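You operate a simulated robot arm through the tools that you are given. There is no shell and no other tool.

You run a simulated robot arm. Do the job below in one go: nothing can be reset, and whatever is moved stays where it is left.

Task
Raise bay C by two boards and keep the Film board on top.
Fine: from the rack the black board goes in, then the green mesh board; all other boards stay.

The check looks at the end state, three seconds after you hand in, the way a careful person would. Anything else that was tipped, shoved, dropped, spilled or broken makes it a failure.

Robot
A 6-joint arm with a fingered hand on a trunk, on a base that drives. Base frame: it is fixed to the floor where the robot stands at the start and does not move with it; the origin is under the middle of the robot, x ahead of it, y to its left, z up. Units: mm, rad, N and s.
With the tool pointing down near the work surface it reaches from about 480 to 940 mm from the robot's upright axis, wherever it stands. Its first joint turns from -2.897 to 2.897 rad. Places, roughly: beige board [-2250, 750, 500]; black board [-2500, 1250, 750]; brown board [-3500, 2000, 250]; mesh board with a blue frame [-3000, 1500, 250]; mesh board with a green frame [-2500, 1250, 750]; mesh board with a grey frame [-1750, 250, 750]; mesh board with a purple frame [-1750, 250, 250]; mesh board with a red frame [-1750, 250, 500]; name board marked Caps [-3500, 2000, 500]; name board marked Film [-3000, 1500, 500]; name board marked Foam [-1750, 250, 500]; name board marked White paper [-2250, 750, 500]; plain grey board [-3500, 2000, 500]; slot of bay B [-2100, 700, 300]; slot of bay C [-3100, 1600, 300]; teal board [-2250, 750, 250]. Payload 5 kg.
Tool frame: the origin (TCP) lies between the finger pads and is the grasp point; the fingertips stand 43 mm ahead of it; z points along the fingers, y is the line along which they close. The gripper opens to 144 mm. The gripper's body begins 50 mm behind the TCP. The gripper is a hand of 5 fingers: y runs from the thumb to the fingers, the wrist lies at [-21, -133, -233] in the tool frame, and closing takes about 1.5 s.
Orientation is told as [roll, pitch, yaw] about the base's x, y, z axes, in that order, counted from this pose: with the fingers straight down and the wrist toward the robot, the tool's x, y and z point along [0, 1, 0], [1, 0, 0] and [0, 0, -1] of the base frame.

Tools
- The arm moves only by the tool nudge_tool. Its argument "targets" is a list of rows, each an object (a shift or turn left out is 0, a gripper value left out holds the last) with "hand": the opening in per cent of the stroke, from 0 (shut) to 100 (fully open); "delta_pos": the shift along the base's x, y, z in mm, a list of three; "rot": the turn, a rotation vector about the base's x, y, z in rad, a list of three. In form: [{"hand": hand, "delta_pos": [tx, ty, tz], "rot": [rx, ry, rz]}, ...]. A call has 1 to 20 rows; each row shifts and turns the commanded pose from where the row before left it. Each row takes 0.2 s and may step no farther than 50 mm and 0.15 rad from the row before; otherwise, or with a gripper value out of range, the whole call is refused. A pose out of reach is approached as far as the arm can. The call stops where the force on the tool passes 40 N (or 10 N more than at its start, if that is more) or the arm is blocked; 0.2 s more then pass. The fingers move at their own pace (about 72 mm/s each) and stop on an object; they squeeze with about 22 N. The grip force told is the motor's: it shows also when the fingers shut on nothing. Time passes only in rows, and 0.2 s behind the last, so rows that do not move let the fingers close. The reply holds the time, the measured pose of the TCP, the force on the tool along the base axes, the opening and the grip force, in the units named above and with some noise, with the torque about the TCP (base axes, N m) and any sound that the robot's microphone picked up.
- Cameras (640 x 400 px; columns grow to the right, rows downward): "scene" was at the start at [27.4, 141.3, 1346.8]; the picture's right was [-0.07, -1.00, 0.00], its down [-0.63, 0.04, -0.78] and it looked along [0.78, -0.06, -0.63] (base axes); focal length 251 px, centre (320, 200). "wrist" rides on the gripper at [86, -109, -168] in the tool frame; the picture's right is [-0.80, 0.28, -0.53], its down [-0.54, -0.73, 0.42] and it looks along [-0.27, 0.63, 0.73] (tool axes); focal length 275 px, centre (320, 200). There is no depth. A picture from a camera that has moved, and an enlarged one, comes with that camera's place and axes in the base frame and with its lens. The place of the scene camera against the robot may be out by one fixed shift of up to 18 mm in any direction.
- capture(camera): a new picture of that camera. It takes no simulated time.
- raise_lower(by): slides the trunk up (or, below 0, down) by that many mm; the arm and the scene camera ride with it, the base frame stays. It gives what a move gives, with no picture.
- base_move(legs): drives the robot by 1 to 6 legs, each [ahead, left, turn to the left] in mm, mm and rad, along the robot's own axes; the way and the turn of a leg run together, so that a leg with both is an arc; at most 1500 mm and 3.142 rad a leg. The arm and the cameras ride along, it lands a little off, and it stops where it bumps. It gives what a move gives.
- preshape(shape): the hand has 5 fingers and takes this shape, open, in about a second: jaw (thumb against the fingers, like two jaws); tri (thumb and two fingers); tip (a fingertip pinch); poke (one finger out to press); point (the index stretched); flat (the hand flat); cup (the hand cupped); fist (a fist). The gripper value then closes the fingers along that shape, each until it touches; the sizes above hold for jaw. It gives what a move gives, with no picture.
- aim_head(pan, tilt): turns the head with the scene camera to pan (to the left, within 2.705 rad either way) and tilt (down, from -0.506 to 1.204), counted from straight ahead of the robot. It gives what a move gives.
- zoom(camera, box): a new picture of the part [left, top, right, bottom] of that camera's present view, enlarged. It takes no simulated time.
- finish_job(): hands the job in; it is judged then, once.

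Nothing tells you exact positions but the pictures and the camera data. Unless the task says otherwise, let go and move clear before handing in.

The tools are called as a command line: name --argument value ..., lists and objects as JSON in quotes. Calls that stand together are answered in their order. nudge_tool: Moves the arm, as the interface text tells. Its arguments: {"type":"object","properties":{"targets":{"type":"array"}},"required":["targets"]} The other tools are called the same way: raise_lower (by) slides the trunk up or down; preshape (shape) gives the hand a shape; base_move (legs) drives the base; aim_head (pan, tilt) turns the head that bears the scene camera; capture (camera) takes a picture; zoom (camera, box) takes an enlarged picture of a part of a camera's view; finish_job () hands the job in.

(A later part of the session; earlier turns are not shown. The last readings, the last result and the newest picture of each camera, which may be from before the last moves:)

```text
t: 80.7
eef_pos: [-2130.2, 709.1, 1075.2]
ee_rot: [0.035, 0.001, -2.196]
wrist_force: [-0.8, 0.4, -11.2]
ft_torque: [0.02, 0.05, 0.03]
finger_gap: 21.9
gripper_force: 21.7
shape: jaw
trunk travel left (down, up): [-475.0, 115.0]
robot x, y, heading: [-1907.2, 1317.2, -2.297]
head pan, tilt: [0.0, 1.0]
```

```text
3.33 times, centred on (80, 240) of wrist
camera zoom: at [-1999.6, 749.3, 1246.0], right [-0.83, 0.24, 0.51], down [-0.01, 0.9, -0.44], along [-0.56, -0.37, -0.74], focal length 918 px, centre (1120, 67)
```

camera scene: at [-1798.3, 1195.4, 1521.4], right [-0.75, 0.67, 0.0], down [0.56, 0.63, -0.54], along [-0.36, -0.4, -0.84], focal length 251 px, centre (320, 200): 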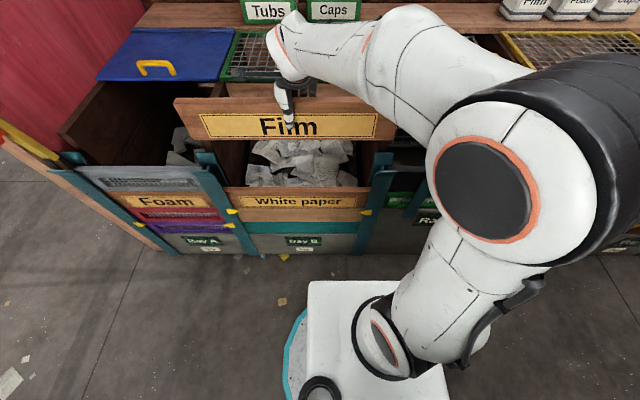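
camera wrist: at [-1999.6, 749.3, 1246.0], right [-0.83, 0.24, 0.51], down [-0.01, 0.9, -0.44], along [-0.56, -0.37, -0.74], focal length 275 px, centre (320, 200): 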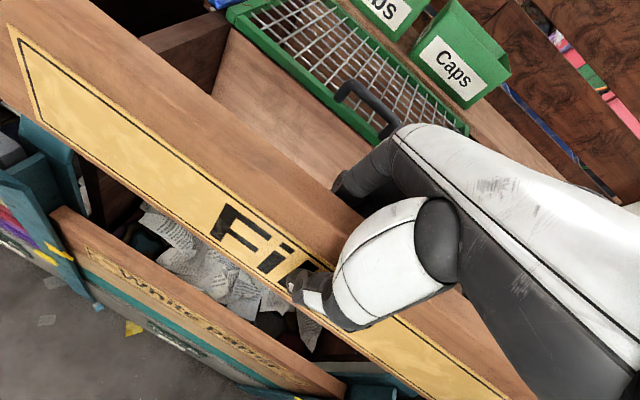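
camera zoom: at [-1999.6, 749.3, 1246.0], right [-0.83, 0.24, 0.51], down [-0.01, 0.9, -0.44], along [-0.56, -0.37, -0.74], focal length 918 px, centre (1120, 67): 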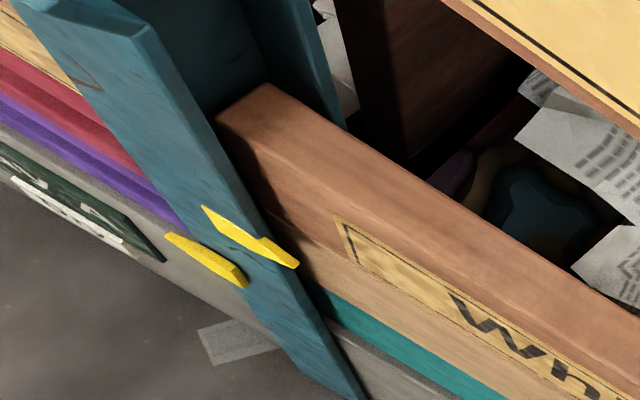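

The reference confirms the held board still leans: bottom ~9 mm toward me (0.07 rad), plus about 0.03 rad in roll and yaw. I correct these too.

nudge_tool --targets '[{"rot": [-0.0365, 0.0125, 0.0165]}, {"rot": [-0.0365, 0.0125, 0.0165]}, {"delta_pos": [0, 0, 0]}, {"delta_pos": [0, 0, 0]}]'

zoom --camera "scene" --box '[170, 90, 220, 140]'

zoom --camera "scene" --box '[355, 100, 405, 150]'

capture --camera "wrist"

```text
t: 81.7
eef_pos: [-2127.5, 706.9, 1075.2]
ee_rot: [0.055, -0.076, -2.161]
wrist_force: [0.1, 0.1, -11.1]
ft_torque: [0.06, -0.04, 0.01]
finger_gap: 22.0
gripper_force: 21.4
shape: jaw
trunk travel left (down, up): [-475.0, 115.0]
robot x, y, heading: [-1909.9, 1317.1, -2.301]
head pan, tilt: [0.0, 1.0]
```

```text
8.00 times, centred on (195, 115) of scene
camera zoom: at [-1798.4, 1195.3, 1521.4], right [-0.75, 0.67, 0.0], down [0.56, 0.63, -0.54], along [-0.36, -0.4, -0.84], focal length 2010 px, centre (1320, 880)
```

zoom: 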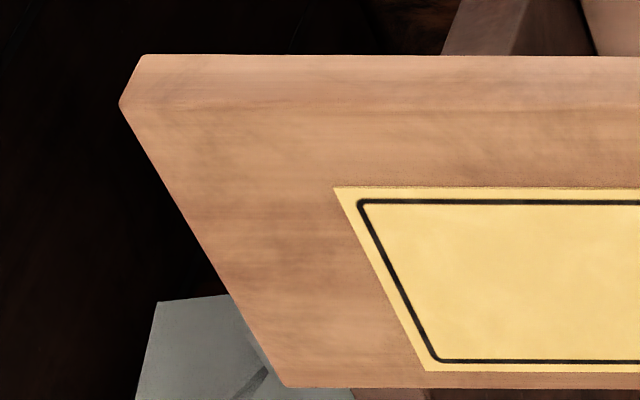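

```text
8.00 times, centred on (380, 125) of scene
camera zoom: at [-1798.4, 1195.3, 1521.4], right [-0.75, 0.67, 0.0], down [0.56, 0.63, -0.54], along [-0.36, -0.4, -0.84], focal length 2010 px, centre (-160, 800)
```

zoom: 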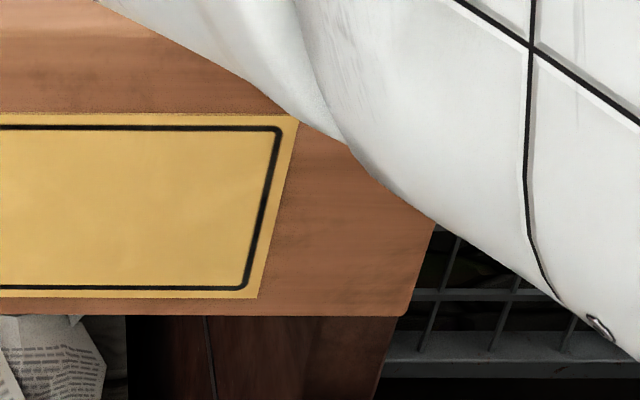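

```text
taken
camera wrist: at [-1996.9, 765.7, 1239.0], right [-0.82, 0.25, 0.51], down [-0.05, 0.86, -0.51], along [-0.57, -0.44, -0.7], focal length 275 px, centre (320, 200)
```

wrist: 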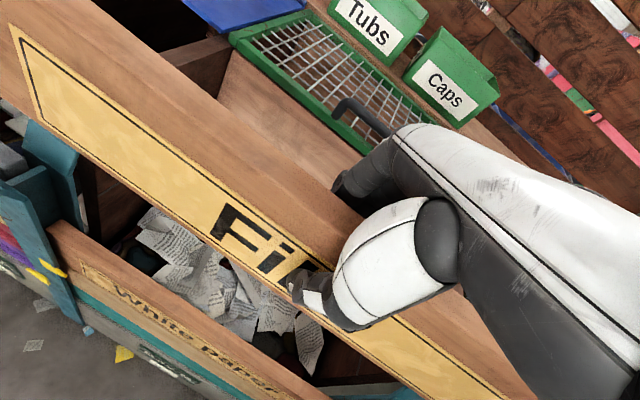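

Now roll, pitch and yaw are within ~0.01 rad, and the board is centred on the slot to within a millimetre sideways and ~5 mm in depth. I trim that and lower it to just above the flared guides.

nudge_tool --targets '[{"delta_pos": [-2.5, -4, 0], "rot": [0, 0, 0.007]}, {"delta_pos": [0, 0, -30]}, {"delta_pos": [0, 0, -30]}, {"delta_pos": [0, 0, -30]}, {"delta_pos": [0, 0, -5]}, {"delta_pos": [0, 0, 0]}]'

zoom --camera "scene" --box '[170, 100, 270, 200]'

zoom --camera "scene" --box '[325, 100, 425, 200]'

capture --camera "wrist"

```text
t: 83.1
eef_pos: [-2132.1, 705.3, 980.1]
ee_rot: [0.055, -0.076, -2.153]
wrist_force: [0.1, -0.4, -11.2]
ft_torque: [0.09, 0.04, -0.01]
finger_gap: 21.9
gripper_force: 22.5
shape: jaw
trunk travel left (down, up): [-475.0, 115.0]
robot x, y, heading: [-1909.3, 1317.2, -2.303]
head pan, tilt: [0.0, 1.0]
```

```text
4.00 times, centred on (220, 150) of scene
camera zoom: at [-1798.3, 1195.5, 1521.4], right [-0.75, 0.67, 0.0], down [0.56, 0.63, -0.54], along [-0.36, -0.4, -0.84], focal length 1005 px, centre (720, 400)
```

zoom: 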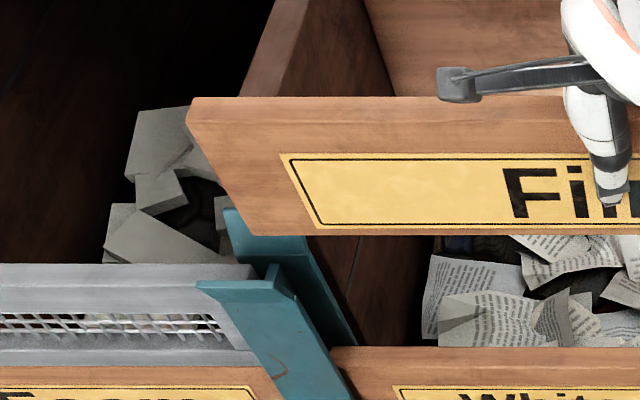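

```text
4.00 times, centred on (375, 150) of scene
camera zoom: at [-1798.3, 1195.5, 1521.4], right [-0.75, 0.67, 0.0], down [0.56, 0.63, -0.54], along [-0.36, -0.4, -0.84], focal length 1005 px, centre (100, 400)
```

zoom: 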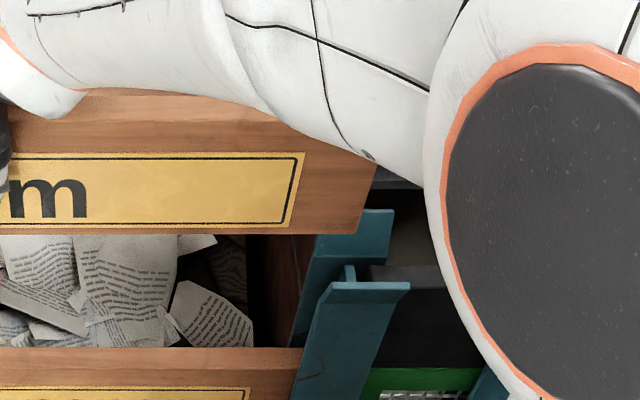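

```text
taken
camera wrist: at [-2000.4, 763.0, 1144.0], right [-0.82, 0.25, 0.51], down [-0.05, 0.86, -0.51], along [-0.56, -0.44, -0.7], focal length 275 px, centre (320, 200)
```

wrist: 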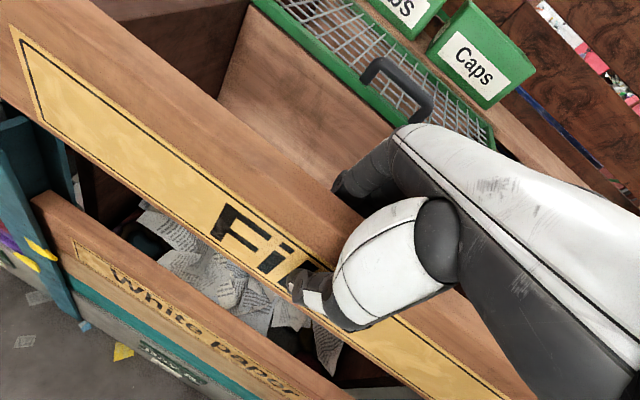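

The board's lower edge is positioned between the front and back flares at both posts. I lower it into the channels.

nudge_tool --targets '[{"delta_pos": [0, 0, -15]}, {"delta_pos": [0, 0, -15]}, {"delta_pos": [0, 0, -15]}, {"delta_pos": [0, 0, -15]}, {"delta_pos": [0, 0, -15]}, {"delta_pos": [0, 0, 0]}]'

zoom --camera "scene" --box '[180, 120, 260, 200]'

zoom --camera "scene" --box '[335, 120, 415, 200]'

```text
t: 84.5
eef_pos: [-2130.6, 704.3, 905.0]
ee_rot: [0.055, -0.075, -2.155]
wrist_force: [0.3, 0.7, -11.1]
ft_torque: [0.02, 0.02, 0.0]
finger_gap: 21.7
gripper_force: 21.9
shape: jaw
trunk travel left (down, up): [-475.0, 115.0]
robot x, y, heading: [-1908.8, 1316.8, -2.303]
head pan, tilt: [0.0, 1.0]
```

```text
5.00 times, centred on (220, 160) of scene
camera zoom: at [-1798.4, 1195.2, 1521.4], right [-0.75, 0.67, 0.0], down [0.56, 0.63, -0.54], along [-0.36, -0.4, -0.84], focal length 1256 px, centre (820, 400)
```

zoom: 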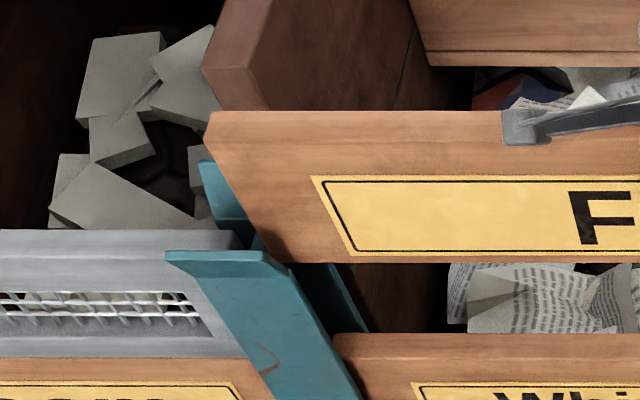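

```text
5.00 times, centred on (375, 160) of scene
camera zoom: at [-1798.4, 1195.2, 1521.4], right [-0.75, 0.67, 0.0], down [0.56, 0.63, -0.54], along [-0.36, -0.4, -0.84], focal length 1256 px, centre (45, 400)
```

zoom: 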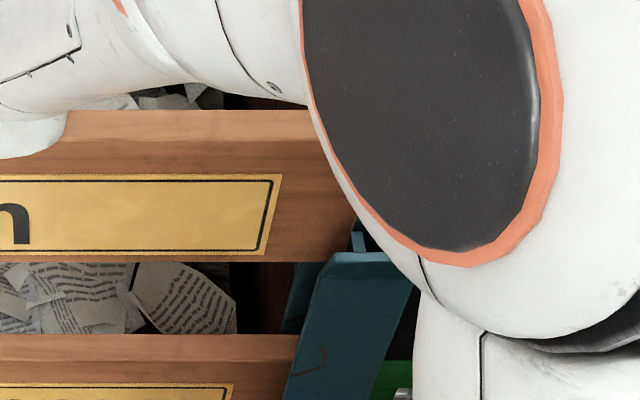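

No contact yet, and the board is entering the channel at both ends. I keep lowering gently.

nudge_tool --targets '[{"delta_pos": [0, 0, -10]}, {"delta_pos": [0, 0, -10]}, {"delta_pos": [0, 0, -10]}, {"delta_pos": [0, 0, -10]}, {"delta_pos": [0, 0, -10]}, {"delta_pos": [0, 0, 0]}]'

zoom --camera "scene" --box '[190, 130, 260, 200]'

zoom --camera "scene" --box '[335, 130, 415, 200]'

```text
t: 85.9
eef_pos: [-2131.0, 704.2, 856.2]
ee_rot: [0.054, -0.074, -2.155]
wrist_force: [-0.4, 0.2, -11.5]
ft_torque: [0.05, 0.05, -0.01]
finger_gap: 22.0
gripper_force: 22.3
shape: jaw
trunk travel left (down, up): [-475.0, 115.0]
robot x, y, heading: [-1906.1, 1317.6, -2.298]
head pan, tilt: [0.0, 1.0]
```

```text
5.71 times, centred on (225, 165) of scene
camera zoom: at [-1798.4, 1195.3, 1521.4], right [-0.75, 0.67, 0.0], down [0.56, 0.63, -0.54], along [-0.36, -0.4, -0.84], focal length 1436 px, centre (863, 400)
```

zoom: 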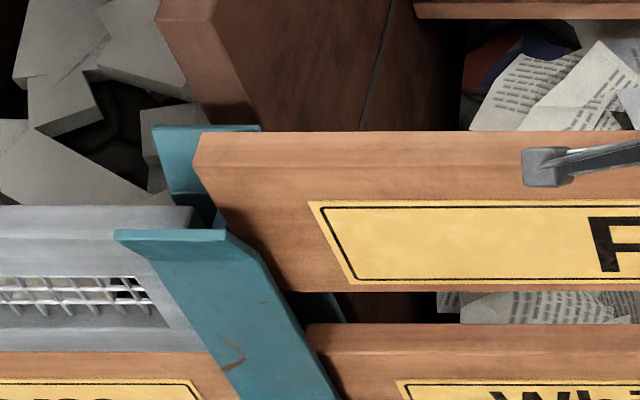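

```text
5.71 times, centred on (375, 165) of scene
camera zoom: at [-1798.4, 1195.3, 1521.4], right [-0.75, 0.67, 0.0], down [0.56, 0.63, -0.54], along [-0.36, -0.4, -0.84], focal length 1436 px, centre (6, 400)
```

zoom: 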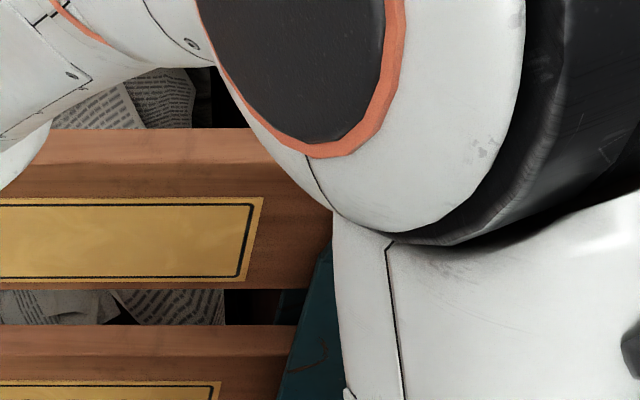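

The board slides in cleanly with no side force. I continue down until it rests on the White paper board.

nudge_tool --targets '[{"delta_pos": [0, 0, -10]}, {"delta_pos": [0, 0, -10]}, {"delta_pos": [0, 0, -10]}, {"delta_pos": [0, 0, -10]}, {"delta_pos": [0, 0, -8]}, {"delta_pos": [0, 0, 0]}]'

zoom --camera "scene" --box '[190, 130, 270, 210]'

```text
t: 87.3
eef_pos: [-2130.8, 704.3, 807.8]
ee_rot: [0.055, -0.076, -2.153]
wrist_force: [-0.7, 0.0, -11.6]
ft_torque: [0.08, 0.06, 0.01]
finger_gap: 21.8
gripper_force: 21.9
shape: jaw
trunk travel left (down, up): [-475.0, 115.0]
robot x, y, heading: [-1909.7, 1315.2, -2.302]
head pan, tilt: [0.0, 1.0]
```

```text
5.00 times, centred on (230, 170) of scene
camera zoom: at [-1798.4, 1195.3, 1521.4], right [-0.75, 0.67, 0.0], down [0.56, 0.63, -0.54], along [-0.36, -0.4, -0.84], focal length 1256 px, centre (770, 350)
```

zoom: 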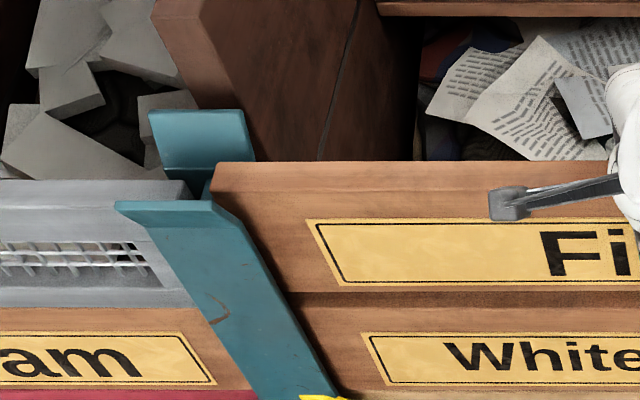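

nudge_tool --targets '[{"delta_pos": [0, 0, -4]}, {"delta_pos": [0, 0, -4]}, {"delta_pos": [0, 0, -3]}, {"delta_pos": [0, 0, 0]}]'

zoom --camera "scene" --box '[200, 150, 260, 200]'

```text
t: 88.3
eef_pos: [-2131.3, 703.7, 796.7]
ee_rot: [0.054, -0.074, -2.155]
wrist_force: [0.2, 0.3, -11.0]
ft_torque: [0.06, 0.04, 0.02]
finger_gap: 21.9
gripper_force: 21.7
shape: jaw
trunk travel left (down, up): [-475.0, 115.0]
robot x, y, heading: [-1910.3, 1319.3, -2.3]
head pan, tilt: [0.0, 1.0]
```

```text
8.00 times, centred on (230, 175) of scene
camera zoom: at [-1798.4, 1195.3, 1521.4], right [-0.75, 0.67, 0.0], down [0.56, 0.63, -0.54], along [-0.36, -0.4, -0.84], focal length 2010 px, centre (1040, 400)
```

zoom: 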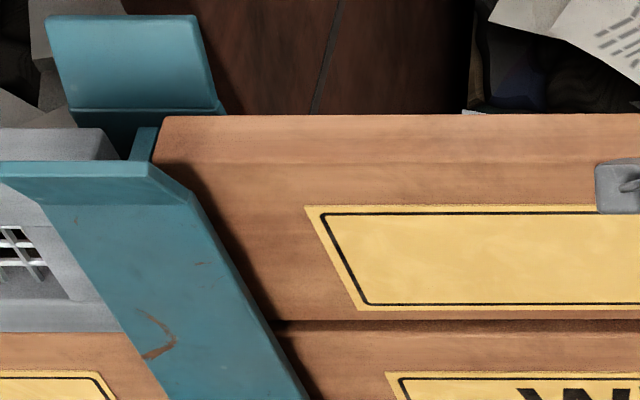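

nudge_tool --targets '[{"delta_pos": [0, 0, -2]}, {"delta_pos": [0, 0, -2]}, {"delta_pos": [0, 0, -2]}, {"delta_pos": [0, 0, 0]}]'

zoom --camera "scene" --box '[200, 150, 260, 200]'

```text
t: 89.3
eef_pos: [-2130.3, 704.4, 790.9]
ee_rot: [0.055, -0.073, -2.153]
wrist_force: [-0.2, -0.6, -9.6]
ft_torque: [0.06, 0.04, 0.04]
finger_gap: 21.9
gripper_force: 21.4
shape: jaw
trunk travel left (down, up): [-475.0, 115.0]
robot x, y, heading: [-1908.8, 1318.1, -2.297]
head pan, tilt: [0.0, 1.0]
```

```text
8.00 times, centred on (230, 175) of scene
camera zoom: at [-1798.4, 1195.3, 1521.4], right [-0.75, 0.67, 0.0], down [0.56, 0.63, -0.54], along [-0.36, -0.4, -0.84], focal length 2010 px, centre (1040, 400)
```

zoom: 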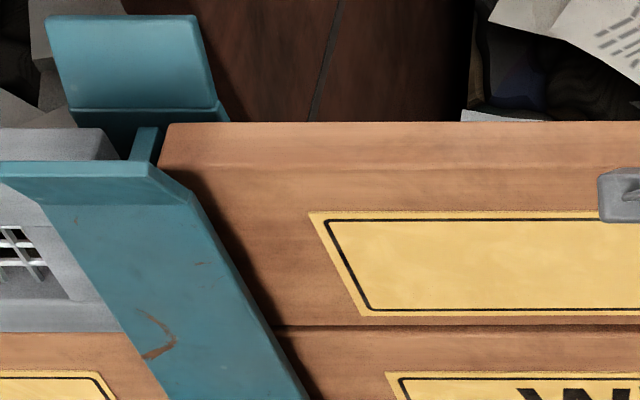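

nudge_tool --targets '[{"delta_pos": [0, 0, -1.5]}, {"delta_pos": [0, 0, -1.5]}, {"delta_pos": [0, 0, 0]}]'

zoom --camera "scene" --box '[200, 150, 260, 200]'

zoom --camera "scene" --box '[300, 140, 380, 220]'

```text
t: 90.1
eef_pos: [-2131.2, 705.5, 788.2]
ee_rot: [0.056, -0.075, -2.154]
wrist_force: [0.3, 0.7, -11.2]
ft_torque: [0.05, -0.02, 0.01]
finger_gap: 21.7
gripper_force: 22.1
shape: jaw
trunk travel left (down, up): [-475.0, 115.0]
robot x, y, heading: [-1909.0, 1314.0, -2.301]
head pan, tilt: [0.0, 1.0]
```

```text
8.00 times, centred on (230, 175) of scene
camera zoom: at [-1798.4, 1195.4, 1521.4], right [-0.75, 0.67, 0.0], down [0.56, 0.63, -0.54], along [-0.36, -0.4, -0.84], focal length 2010 px, centre (1040, 400)
```

zoom: 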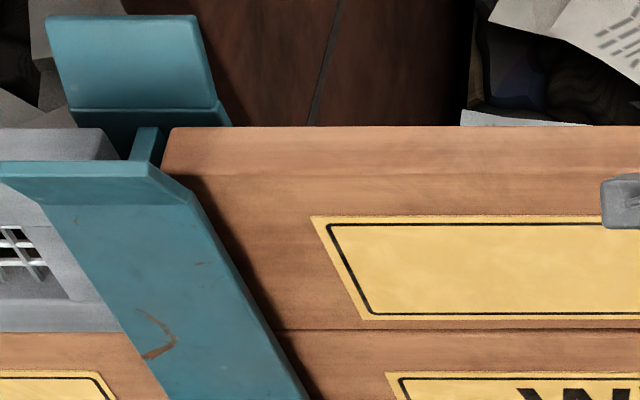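

```text
5.00 times, centred on (340, 180) of scene
camera zoom: at [-1798.4, 1195.4, 1521.4], right [-0.75, 0.67, 0.0], down [0.56, 0.63, -0.54], along [-0.36, -0.4, -0.84], focal length 1256 px, centre (220, 300)
```

zoom: 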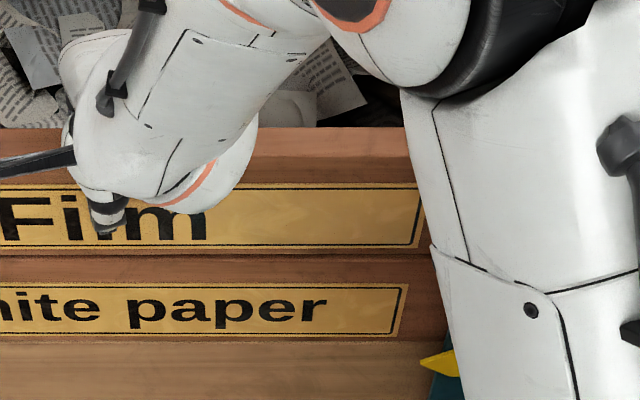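

nudge_tool --targets '[{"delta_pos": [0, 0, -1.5]}, {"delta_pos": [0, 0, -1.5]}, {"delta_pos": [0, 0, 0]}]'

```text
t: 90.9
eef_pos: [-2131.4, 704.8, 785.2]
ee_rot: [0.055, -0.076, -2.155]
wrist_force: [-1.6, 1.7, -3.5]
ft_torque: [0.09, -0.01, 0.0]
finger_gap: 21.9
gripper_force: 21.8
shape: jaw
trunk travel left (down, up): [-475.0, 115.0]
robot x, y, heading: [-1907.2, 1313.8, -2.303]
head pan, tilt: [0.0, 1.0]
```

The weight has come off (−3.5 N), so the Film board rests on the White paper board in bay B. I open the hand and rise clear.

nudge_tool --targets '[{"hand": 42}, {"hand": 42}, {"hand": 42}, {"hand": 42}, {"hand": 42}]'

nudge_tool --targets '[{"delta_pos": [0, 0, 10]}, {"delta_pos": [0, 0, 20]}, {"delta_pos": [0, 0, 30]}, {"delta_pos": [0, 0, 40]}, {"delta_pos": [0, 0, 40]}, {"delta_pos": [0, 0, 40]}, {"delta_pos": [0, 0, 40]}]'

capture --camera "scene"

capture --camera "wrist"

```text
t: 92.1
eef_pos: [-2131.9, 704.8, 785.5]
ee_rot: [0.055, -0.073, -2.153]
wrist_force: [0.0, 0.2, -0.7]
ft_torque: [0.01, 0.01, -0.02]
finger_gap: 59.9
gripper_force: 0.1
shape: jaw
trunk travel left (down, up): [-475.0, 115.0]
robot x, y, heading: [-1910.4, 1315.4, -2.3]
head pan, tilt: [0.0, 1.0]
```

```text
t: 93.7
eef_pos: [-2131.1, 705.9, 1005.1]
ee_rot: [0.056, -0.073, -2.153]
wrist_force: [-0.1, 0.6, -1.0]
ft_torque: [0.01, 0.0, 0.03]
finger_gap: 60.3
gripper_force: 0.1
shape: jaw
trunk travel left (down, up): [-475.0, 115.0]
robot x, y, heading: [-1910.7, 1313.5, -2.303]
head pan, tilt: [0.0, 1.0]
```

```text
taken
camera scene: at [-1798.0, 1196.4, 1521.4], right [-0.75, 0.67, 0.0], down [0.56, 0.63, -0.54], along [-0.36, -0.4, -0.84], focal length 251 px, centre (320, 200)
```

scene: 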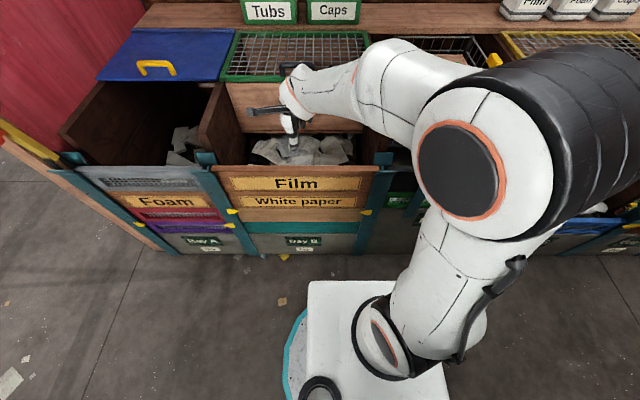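

```text
taken
camera wrist: at [-1999.9, 764.1, 1169.1], right [-0.82, 0.25, 0.51], down [-0.05, 0.86, -0.51], along [-0.56, -0.44, -0.7], focal length 275 px, centre (320, 200)
```

wrist: 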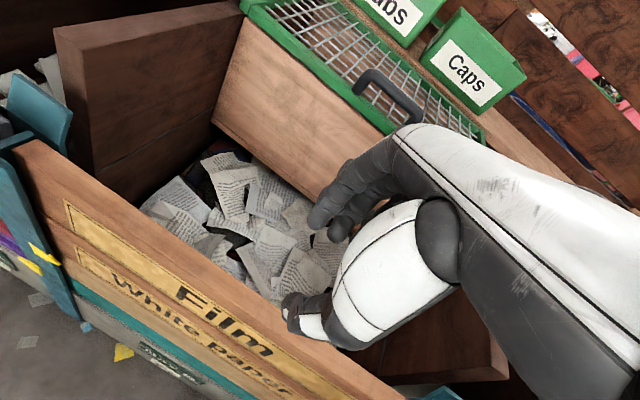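

The Film board is parked neatly on top in bay B. Next I drive right to stand between the rack and bay C for the black board.

base_move --legs '[[0, -728, 0]]'

capture --camera "scene"

capture --camera "wrist"

```text
t: 97.6
eef_pos: [-2676.7, 1192.7, 1006.1]
ee_rot: [0.054, -0.076, -2.158]
wrist_force: [-0.1, 0.1, -0.4]
ft_torque: [0.01, -0.04, 0.02]
finger_gap: 60.4
gripper_force: 0.1
shape: jaw
trunk travel left (down, up): [-475.0, 115.0]
robot x, y, heading: [-2451.5, 1802.9, -2.303]
head pan, tilt: [0.0, 1.0]
```

```text
taken
camera scene: at [-2340.3, 1682.1, 1521.5], right [-0.74, 0.67, 0.0], down [0.56, 0.62, -0.54], along [-0.36, -0.4, -0.84], focal length 251 px, centre (320, 200)
```

scene: 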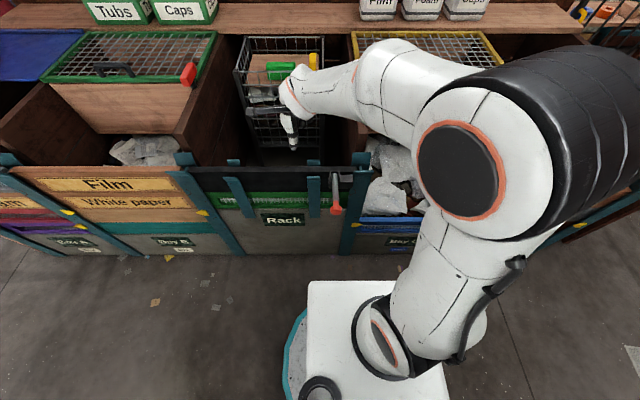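

```text
taken
camera wrist: at [-2544.4, 1250.6, 1169.0], right [-0.82, 0.25, 0.51], down [-0.05, 0.86, -0.51], along [-0.57, -0.44, -0.7], focal length 275 px, centre (320, 200)
```

wrist: 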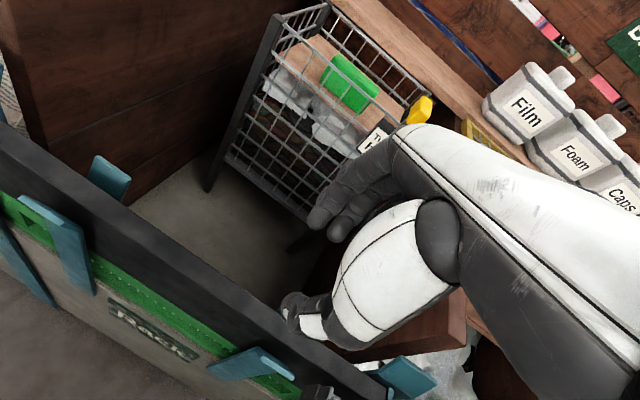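

I'm between rack and bay C. I measure the black board's ends and the posts with tight zooms.

zoom --camera "scene" --box '[165, 140, 215, 190]'

zoom --camera "scene" --box '[325, 145, 375, 195]'

zoom --camera "wrist" --box '[0, 100, 320, 400]'

zoom --camera "scene" --box '[215, 140, 345, 240]'

```text
8.00 times, centred on (190, 165) of scene
camera zoom: at [-2340.3, 1682.1, 1521.5], right [-0.74, 0.67, 0.0], down [0.56, 0.62, -0.54], along [-0.36, -0.4, -0.84], focal length 2010 px, centre (1360, 480)
```

zoom: 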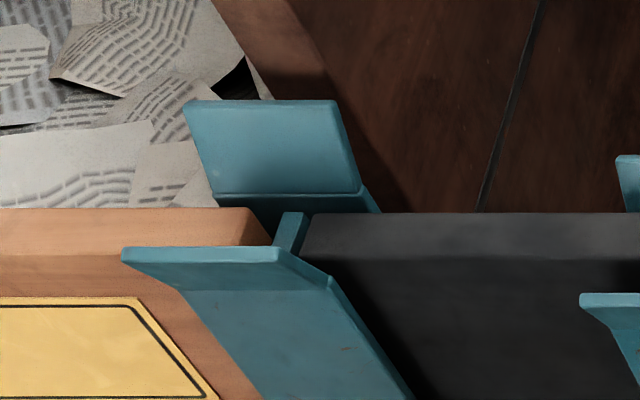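

```text
8.00 times, centred on (350, 170) of scene
camera zoom: at [-2340.3, 1682.1, 1521.5], right [-0.74, 0.67, 0.0], down [0.56, 0.62, -0.54], along [-0.36, -0.4, -0.84], focal length 2010 px, centre (80, 440)
```

zoom: 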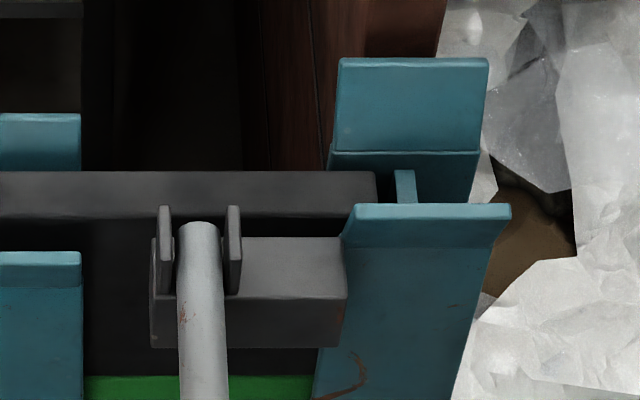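

```text
1.33 times, centred on (160, 250) of wrist
camera zoom: at [-2544.4, 1250.6, 1169.0], right [-0.82, 0.25, 0.51], down [-0.05, 0.86, -0.51], along [-0.57, -0.44, -0.7], focal length 367 px, centre (533, 133)
```

zoom: 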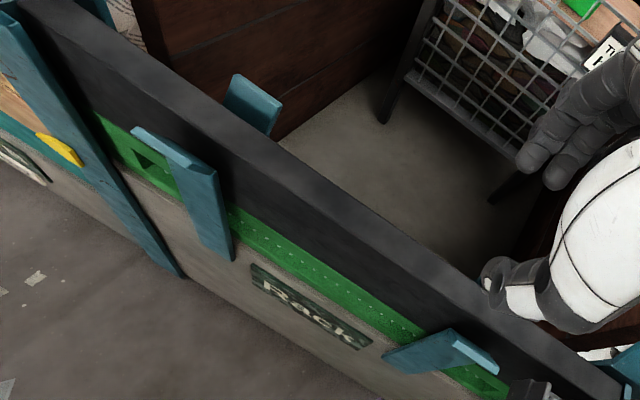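

```text
4.00 times, centred on (280, 190) of scene
camera zoom: at [-2340.3, 1682.1, 1521.5], right [-0.74, 0.67, 0.0], down [0.56, 0.62, -0.54], along [-0.36, -0.4, -0.84], focal length 1005 px, centre (480, 240)
```

zoom: 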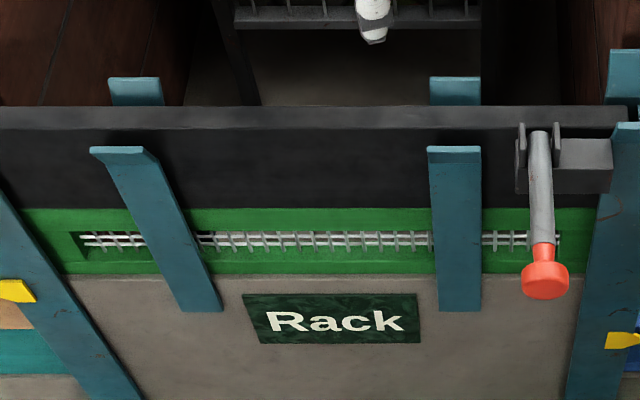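

The black board sits centred in the rack (top at z≈818), about 90 mm left of the hand. I move over it and descend to just above it.

nudge_tool --targets '[{"hand": 45, "delta_pos": [34, -30.5, 0]}, {"delta_pos": [34, -30.5, 0]}, {"delta_pos": [0, 0, -40]}, {"delta_pos": [0, 0, -40]}, {"delta_pos": [0, 0, -40]}, {"delta_pos": [0, 0, 0]}]'

capture --camera "wrist"

zoom --camera "scene" --box '[205, 100, 345, 220]'

```text
t: 99.0
eef_pos: [-2607.9, 1131.8, 884.6]
ee_rot: [0.054, -0.074, -2.158]
wrist_force: [0.1, -0.9, -0.2]
ft_torque: [-0.01, 0.02, -0.03]
finger_gap: 64.5
gripper_force: 0.1
shape: jaw
trunk travel left (down, up): [-475.0, 115.0]
robot x, y, heading: [-2452.2, 1803.4, -2.306]
head pan, tilt: [0.0, 1.0]
```

```text
taken
camera wrist: at [-2475.7, 1189.6, 1048.8], right [-0.82, 0.25, 0.51], down [-0.05, 0.86, -0.51], along [-0.57, -0.44, -0.7], focal length 275 px, centre (320, 200)
```

wrist: 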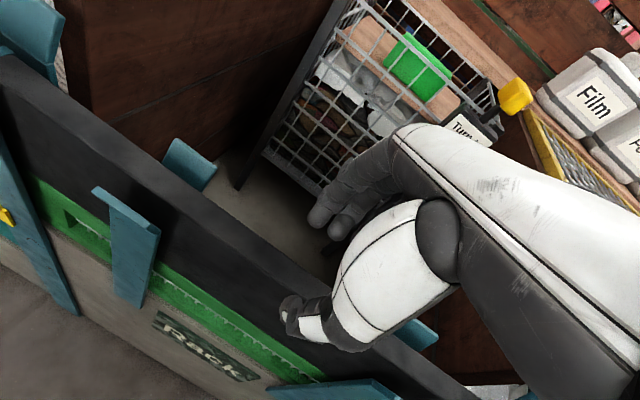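

```text
3.33 times, centred on (275, 160) of scene
camera zoom: at [-2340.3, 1681.7, 1521.5], right [-0.74, 0.67, 0.0], down [0.56, 0.62, -0.54], along [-0.36, -0.4, -0.84], focal length 838 px, centre (470, 333)
```

zoom: 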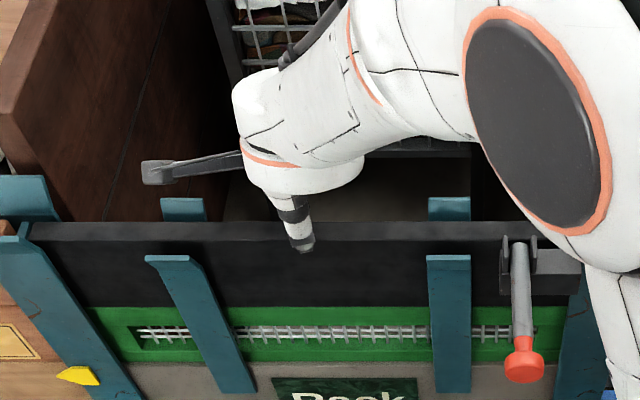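

The hand is centred over the black board. I lower it around the board.

nudge_tool --targets '[{"delta_pos": [0, 0, -20]}, {"delta_pos": [0, 0, -20]}, {"delta_pos": [0, 0, -20]}, {"delta_pos": [0, 0, -20]}, {"delta_pos": [0, 0, -18]}, {"delta_pos": [0, 0, 0]}]'

capture --camera "wrist"

zoom --camera "scene" --box '[205, 100, 345, 220]'

```text
t: 100.4
eef_pos: [-2607.6, 1133.3, 787.2]
ee_rot: [0.056, -0.076, -2.16]
wrist_force: [0.8, -0.2, -0.4]
ft_torque: [0.01, -0.01, 0.0]
finger_gap: 64.6
gripper_force: 0.0
shape: jaw
trunk travel left (down, up): [-475.0, 115.0]
robot x, y, heading: [-2455.3, 1800.2, -2.306]
head pan, tilt: [0.0, 1.0]
```

```text
taken
camera wrist: at [-2476.4, 1189.3, 950.8], right [-0.82, 0.25, 0.51], down [-0.05, 0.86, -0.51], along [-0.57, -0.44, -0.7], focal length 275 px, centre (320, 200)
```

wrist: 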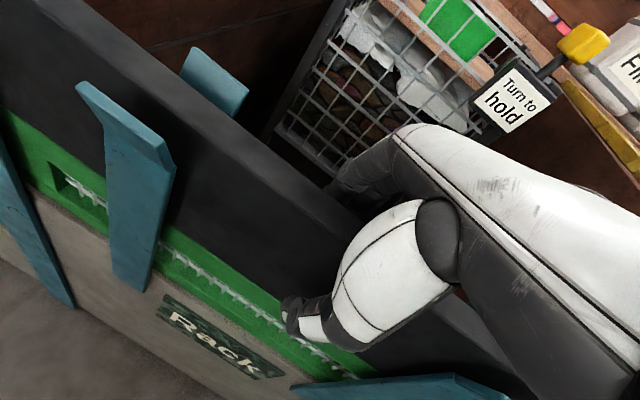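

```text
3.33 times, centred on (275, 160) of scene
camera zoom: at [-2340.3, 1681.8, 1521.5], right [-0.74, 0.67, 0.0], down [0.56, 0.62, -0.54], along [-0.36, -0.4, -0.84], focal length 838 px, centre (470, 333)
```

zoom: 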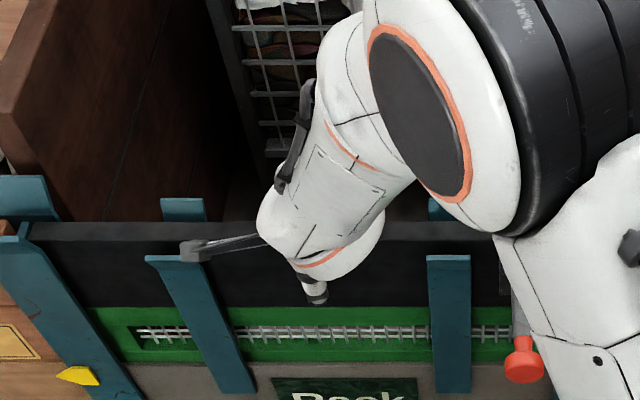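

nudge_tool --targets '[{"hand": 0}, {"hand": 0}, {"hand": 0}, {"hand": 0}, {"hand": 0}, {"hand": 0}, {"hand": 0}, {"hand": 0}]'

zoom --camera "scene" --box '[205, 100, 345, 220]'

capture --camera "wrist"

```text
t: 102.2
eef_pos: [-2606.8, 1131.8, 786.9]
ee_rot: [0.055, -0.075, -2.159]
wrist_force: [0.2, 1.4, 0.4]
ft_torque: [0.07, -0.04, 0.07]
finger_gap: 22.9
gripper_force: 21.9
shape: jaw
trunk travel left (down, up): [-475.0, 115.0]
robot x, y, heading: [-2449.4, 1803.3, -2.306]
head pan, tilt: [0.0, 1.0]
```

```text
3.33 times, centred on (275, 160) of scene
camera zoom: at [-2340.3, 1681.9, 1521.4], right [-0.74, 0.67, 0.0], down [0.56, 0.62, -0.54], along [-0.36, -0.4, -0.84], focal length 838 px, centre (470, 333)
```

zoom: 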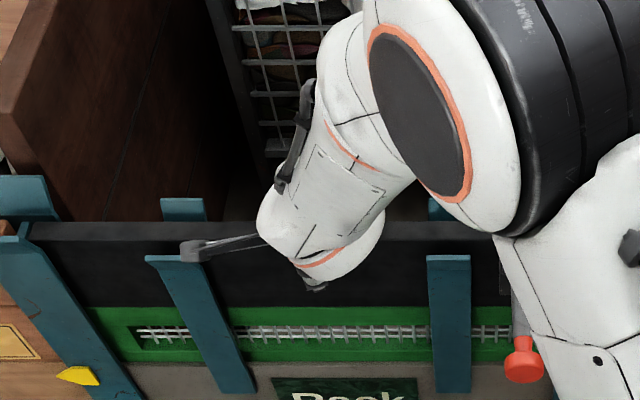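

```text
taken
camera wrist: at [-2476.4, 1189.5, 950.8], right [-0.82, 0.25, 0.51], down [-0.05, 0.86, -0.51], along [-0.57, -0.44, -0.7], focal length 275 px, centre (320, 200)
```

wrist: 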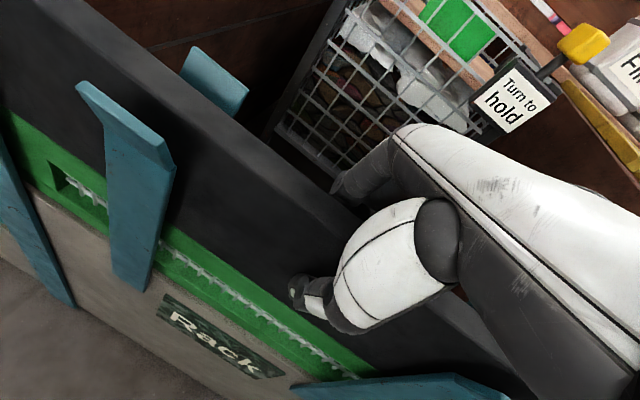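

The black board is gripped (22.9 mm). I lift gently to test whether anything holds it.

nudge_tool --targets '[{"delta_pos": [0, 0, 4]}, {"delta_pos": [0, 0, 4]}, {"delta_pos": [0, 0, 4]}, {"delta_pos": [0, 0, 0]}]'

zoom --camera "scene" --box '[165, 120, 345, 240]'

```text
t: 103.2
eef_pos: [-2607.2, 1131.9, 799.5]
ee_rot: [0.056, -0.075, -2.161]
wrist_force: [0.0, -0.2, -10.9]
ft_torque: [-0.01, -0.05, -0.02]
finger_gap: 23.0
gripper_force: 21.6
shape: jaw
trunk travel left (down, up): [-475.0, 115.0]
robot x, y, heading: [-2448.8, 1801.6, -2.306]
head pan, tilt: [0.0, 1.0]
```

```text
3.33 times, centred on (255, 180) of scene
camera zoom: at [-2340.4, 1681.2, 1521.4], right [-0.74, 0.67, 0.0], down [0.56, 0.63, -0.54], along [-0.36, -0.4, -0.84], focal length 838 px, centre (537, 267)
```

zoom: 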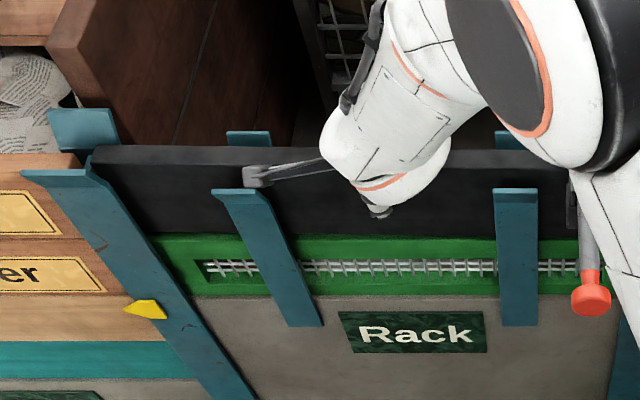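

It comes free at 10.9 N; the clamp lever isn't holding it. I lift the black board clear of the posts.

nudge_tool --targets '[{"delta_pos": [0, 0, 10]}, {"delta_pos": [0, 0, 20]}, {"delta_pos": [0, 0, 25]}, {"delta_pos": [0, 0, 25]}, {"delta_pos": [0, 0, 25]}, {"delta_pos": [0, 0, 25]}, {"delta_pos": [0, 0, 25]}, {"delta_pos": [0, 0, 25]}, {"delta_pos": [0, 0, 20]}, {"delta_pos": [0, 0, 10]}, {"delta_pos": [0, 0, 0]}]'

capture --camera "scene"

capture --camera "wrist"

```text
t: 105.6
eef_pos: [-2608.9, 1131.6, 1008.9]
ee_rot: [0.055, -0.073, -2.158]
wrist_force: [-0.7, -0.6, -10.3]
ft_torque: [-0.05, -0.05, 0.01]
finger_gap: 23.0
gripper_force: 21.9
shape: jaw
trunk travel left (down, up): [-475.0, 115.0]
robot x, y, heading: [-2452.0, 1802.0, -2.308]
head pan, tilt: [0.0, 1.0]
```

```text
taken
camera scene: at [-2340.4, 1681.2, 1521.4], right [-0.74, 0.67, 0.0], down [0.56, 0.63, -0.54], along [-0.36, -0.4, -0.84], focal length 251 px, centre (320, 200)
```

scene: 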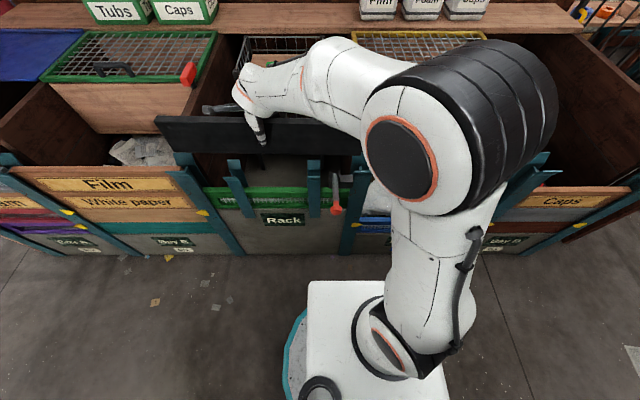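

```text
taken
camera wrist: at [-2476.9, 1189.1, 1173.0], right [-0.82, 0.25, 0.51], down [-0.05, 0.86, -0.5], along [-0.57, -0.44, -0.7], focal length 275 px, centre (320, 200)
```

wrist: 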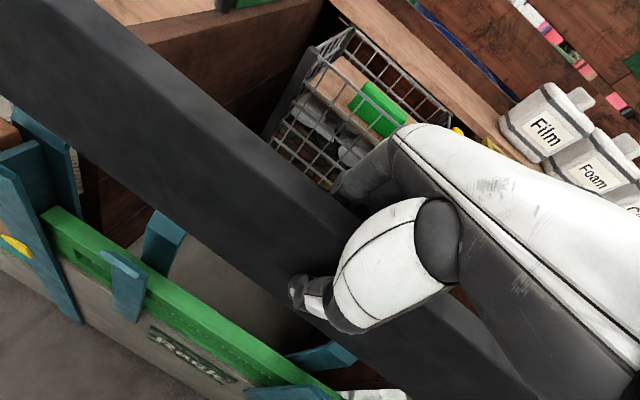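

The black board hangs free and square, with the green one left in the rack. I carry it 650 mm to the right, over bay C.

nudge_tool --targets '[{"delta_pos": [-17, 15.2, 0]}, {"delta_pos": [-34.6, 31, 0]}, {"delta_pos": [-34.6, 31, 0]}, {"delta_pos": [-34.6, 31, 0]}, {"delta_pos": [-34.6, 31, 0]}, {"delta_pos": [-34.6, 31, 0]}, {"delta_pos": [-34.6, 31, 0]}, {"delta_pos": [-34.6, 31, 0]}, {"delta_pos": [-34.6, 31, 0]}, {"delta_pos": [-34.6, 31, 0]}, {"delta_pos": [-34.6, 31, 0]}, {"delta_pos": [-34.6, 31, 0]}, {"delta_pos": [-34.6, 31, 0]}, {"delta_pos": [-34.6, 31, 0]}, {"delta_pos": [-17.6, 15.8, 0]}, {"delta_pos": [0, 0, 0]}, {"delta_pos": [0, 0, 0]}]'

capture --camera "scene"

capture --camera "wrist"

```text
t: 109.2
eef_pos: [-3093.0, 1566.1, 1007.8]
ee_rot: [0.055, -0.076, -2.157]
wrist_force: [1.4, 0.1, -11.1]
ft_torque: [0.01, 0.01, 0.0]
finger_gap: 22.7
gripper_force: 21.7
shape: jaw
trunk travel left (down, up): [-475.0, 115.0]
robot x, y, heading: [-2452.9, 1800.8, -2.306]
head pan, tilt: [0.0, 1.0]
```

```text
taken
camera scene: at [-2341.1, 1681.8, 1521.5], right [-0.74, 0.67, 0.0], down [0.56, 0.62, -0.54], along [-0.36, -0.4, -0.84], focal length 251 px, centre (320, 200)
```

scene: 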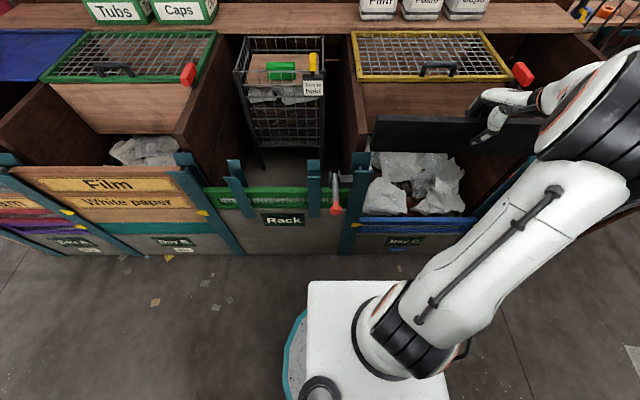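

```text
taken
camera wrist: at [-2961.4, 1624.3, 1172.3], right [-0.82, 0.25, 0.51], down [-0.05, 0.86, -0.51], along [-0.57, -0.44, -0.7], focal length 275 px, centre (320, 200)
```

wrist: 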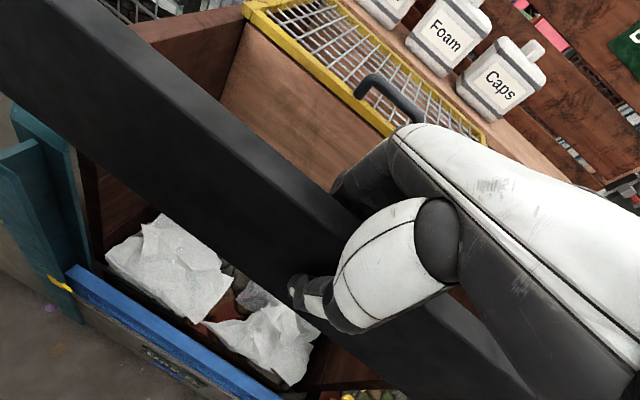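

The black board is over bay C. I check its alignment at both ends against the posts.

aim_head --pan -0.4 --tilt 0.9

capture --camera "scene"

```text
t: 110.1
eef_pos: [-3092.5, 1565.7, 1010.1]
ee_rot: [0.054, -0.076, -2.158]
wrist_force: [-0.2, -0.4, -10.7]
ft_torque: [-0.04, -0.03, 0.02]
finger_gap: 22.6
gripper_force: 22.1
shape: jaw
trunk travel left (down, up): [-475.0, 115.0]
robot x, y, heading: [-2452.1, 1800.4, -2.311]
head pan, tilt: [-0.4, 0.901]
```

```text
taken
camera scene: at [-2362.9, 1701.6, 1528.7], right [-0.42, 0.91, 0.0], down [0.71, 0.33, -0.62], along [-0.56, -0.26, -0.78], focal length 251 px, centre (320, 200)
```

scene: 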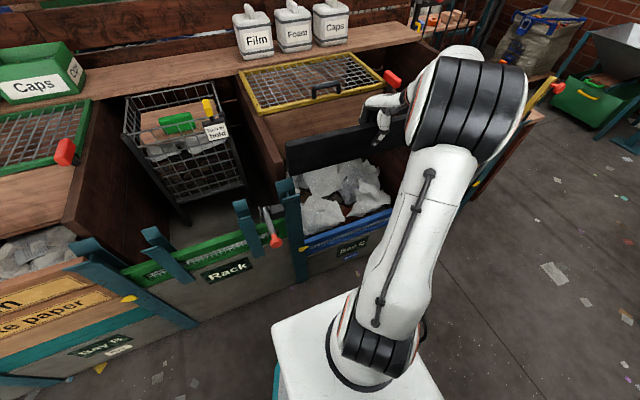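

aim_head --pan 0.0 --tilt 1.0

zoom --camera "scene" --box '[335, 100, 445, 200]'

zoom --camera "scene" --box '[450, 100, 560, 200]'

zoom --camera "wrist" --box '[0, 0, 320, 400]'

```text
t: 111.0
eef_pos: [-3092.6, 1566.0, 1009.2]
ee_rot: [0.055, -0.074, -2.158]
wrist_force: [0.7, -0.1, -11.6]
ft_torque: [-0.05, 0.0, 0.04]
finger_gap: 22.8
gripper_force: 22.0
shape: jaw
trunk travel left (down, up): [-475.0, 115.0]
robot x, y, heading: [-2451.4, 1803.2, -2.308]
head pan, tilt: [0.0, 1.0]
```

```text
4.00 times, centred on (390, 150) of scene
camera zoom: at [-2341.2, 1681.9, 1521.5], right [-0.74, 0.67, 0.0], down [0.56, 0.62, -0.54], along [-0.36, -0.4, -0.84], focal length 1005 px, centre (40, 400)
```

zoom: 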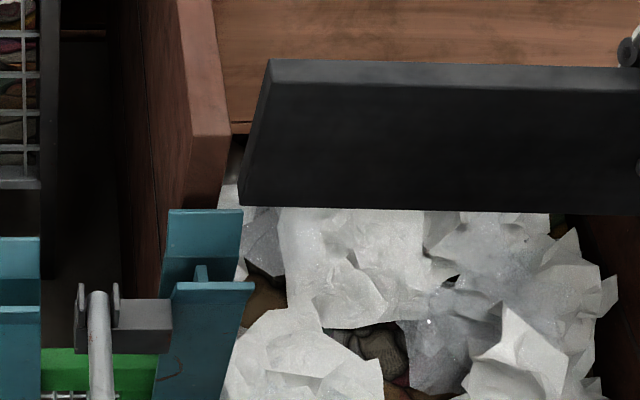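

```text
4.00 times, centred on (505, 150) of scene
camera zoom: at [-2341.2, 1681.9, 1521.5], right [-0.74, 0.67, 0.0], down [0.56, 0.62, -0.54], along [-0.36, -0.4, -0.84], focal length 1005 px, centre (-420, 400)
```

zoom: 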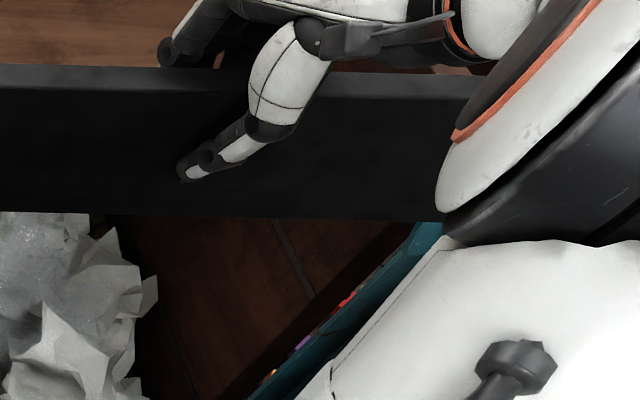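

```text
1.00 times, centred on (160, 200) of wrist (not enlarged: the box is as wide or as high as the picture)
camera zoom: at [-2961.4, 1624.2, 1172.3], right [-0.82, 0.25, 0.51], down [-0.05, 0.86, -0.51], along [-0.57, -0.44, -0.7], focal length 275 px, centre (480, 200)
```

zoom: 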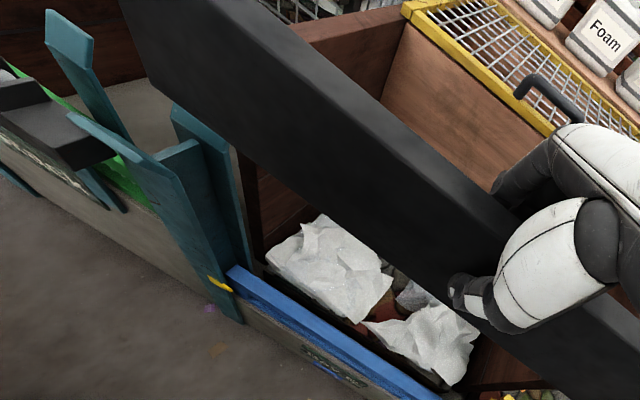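

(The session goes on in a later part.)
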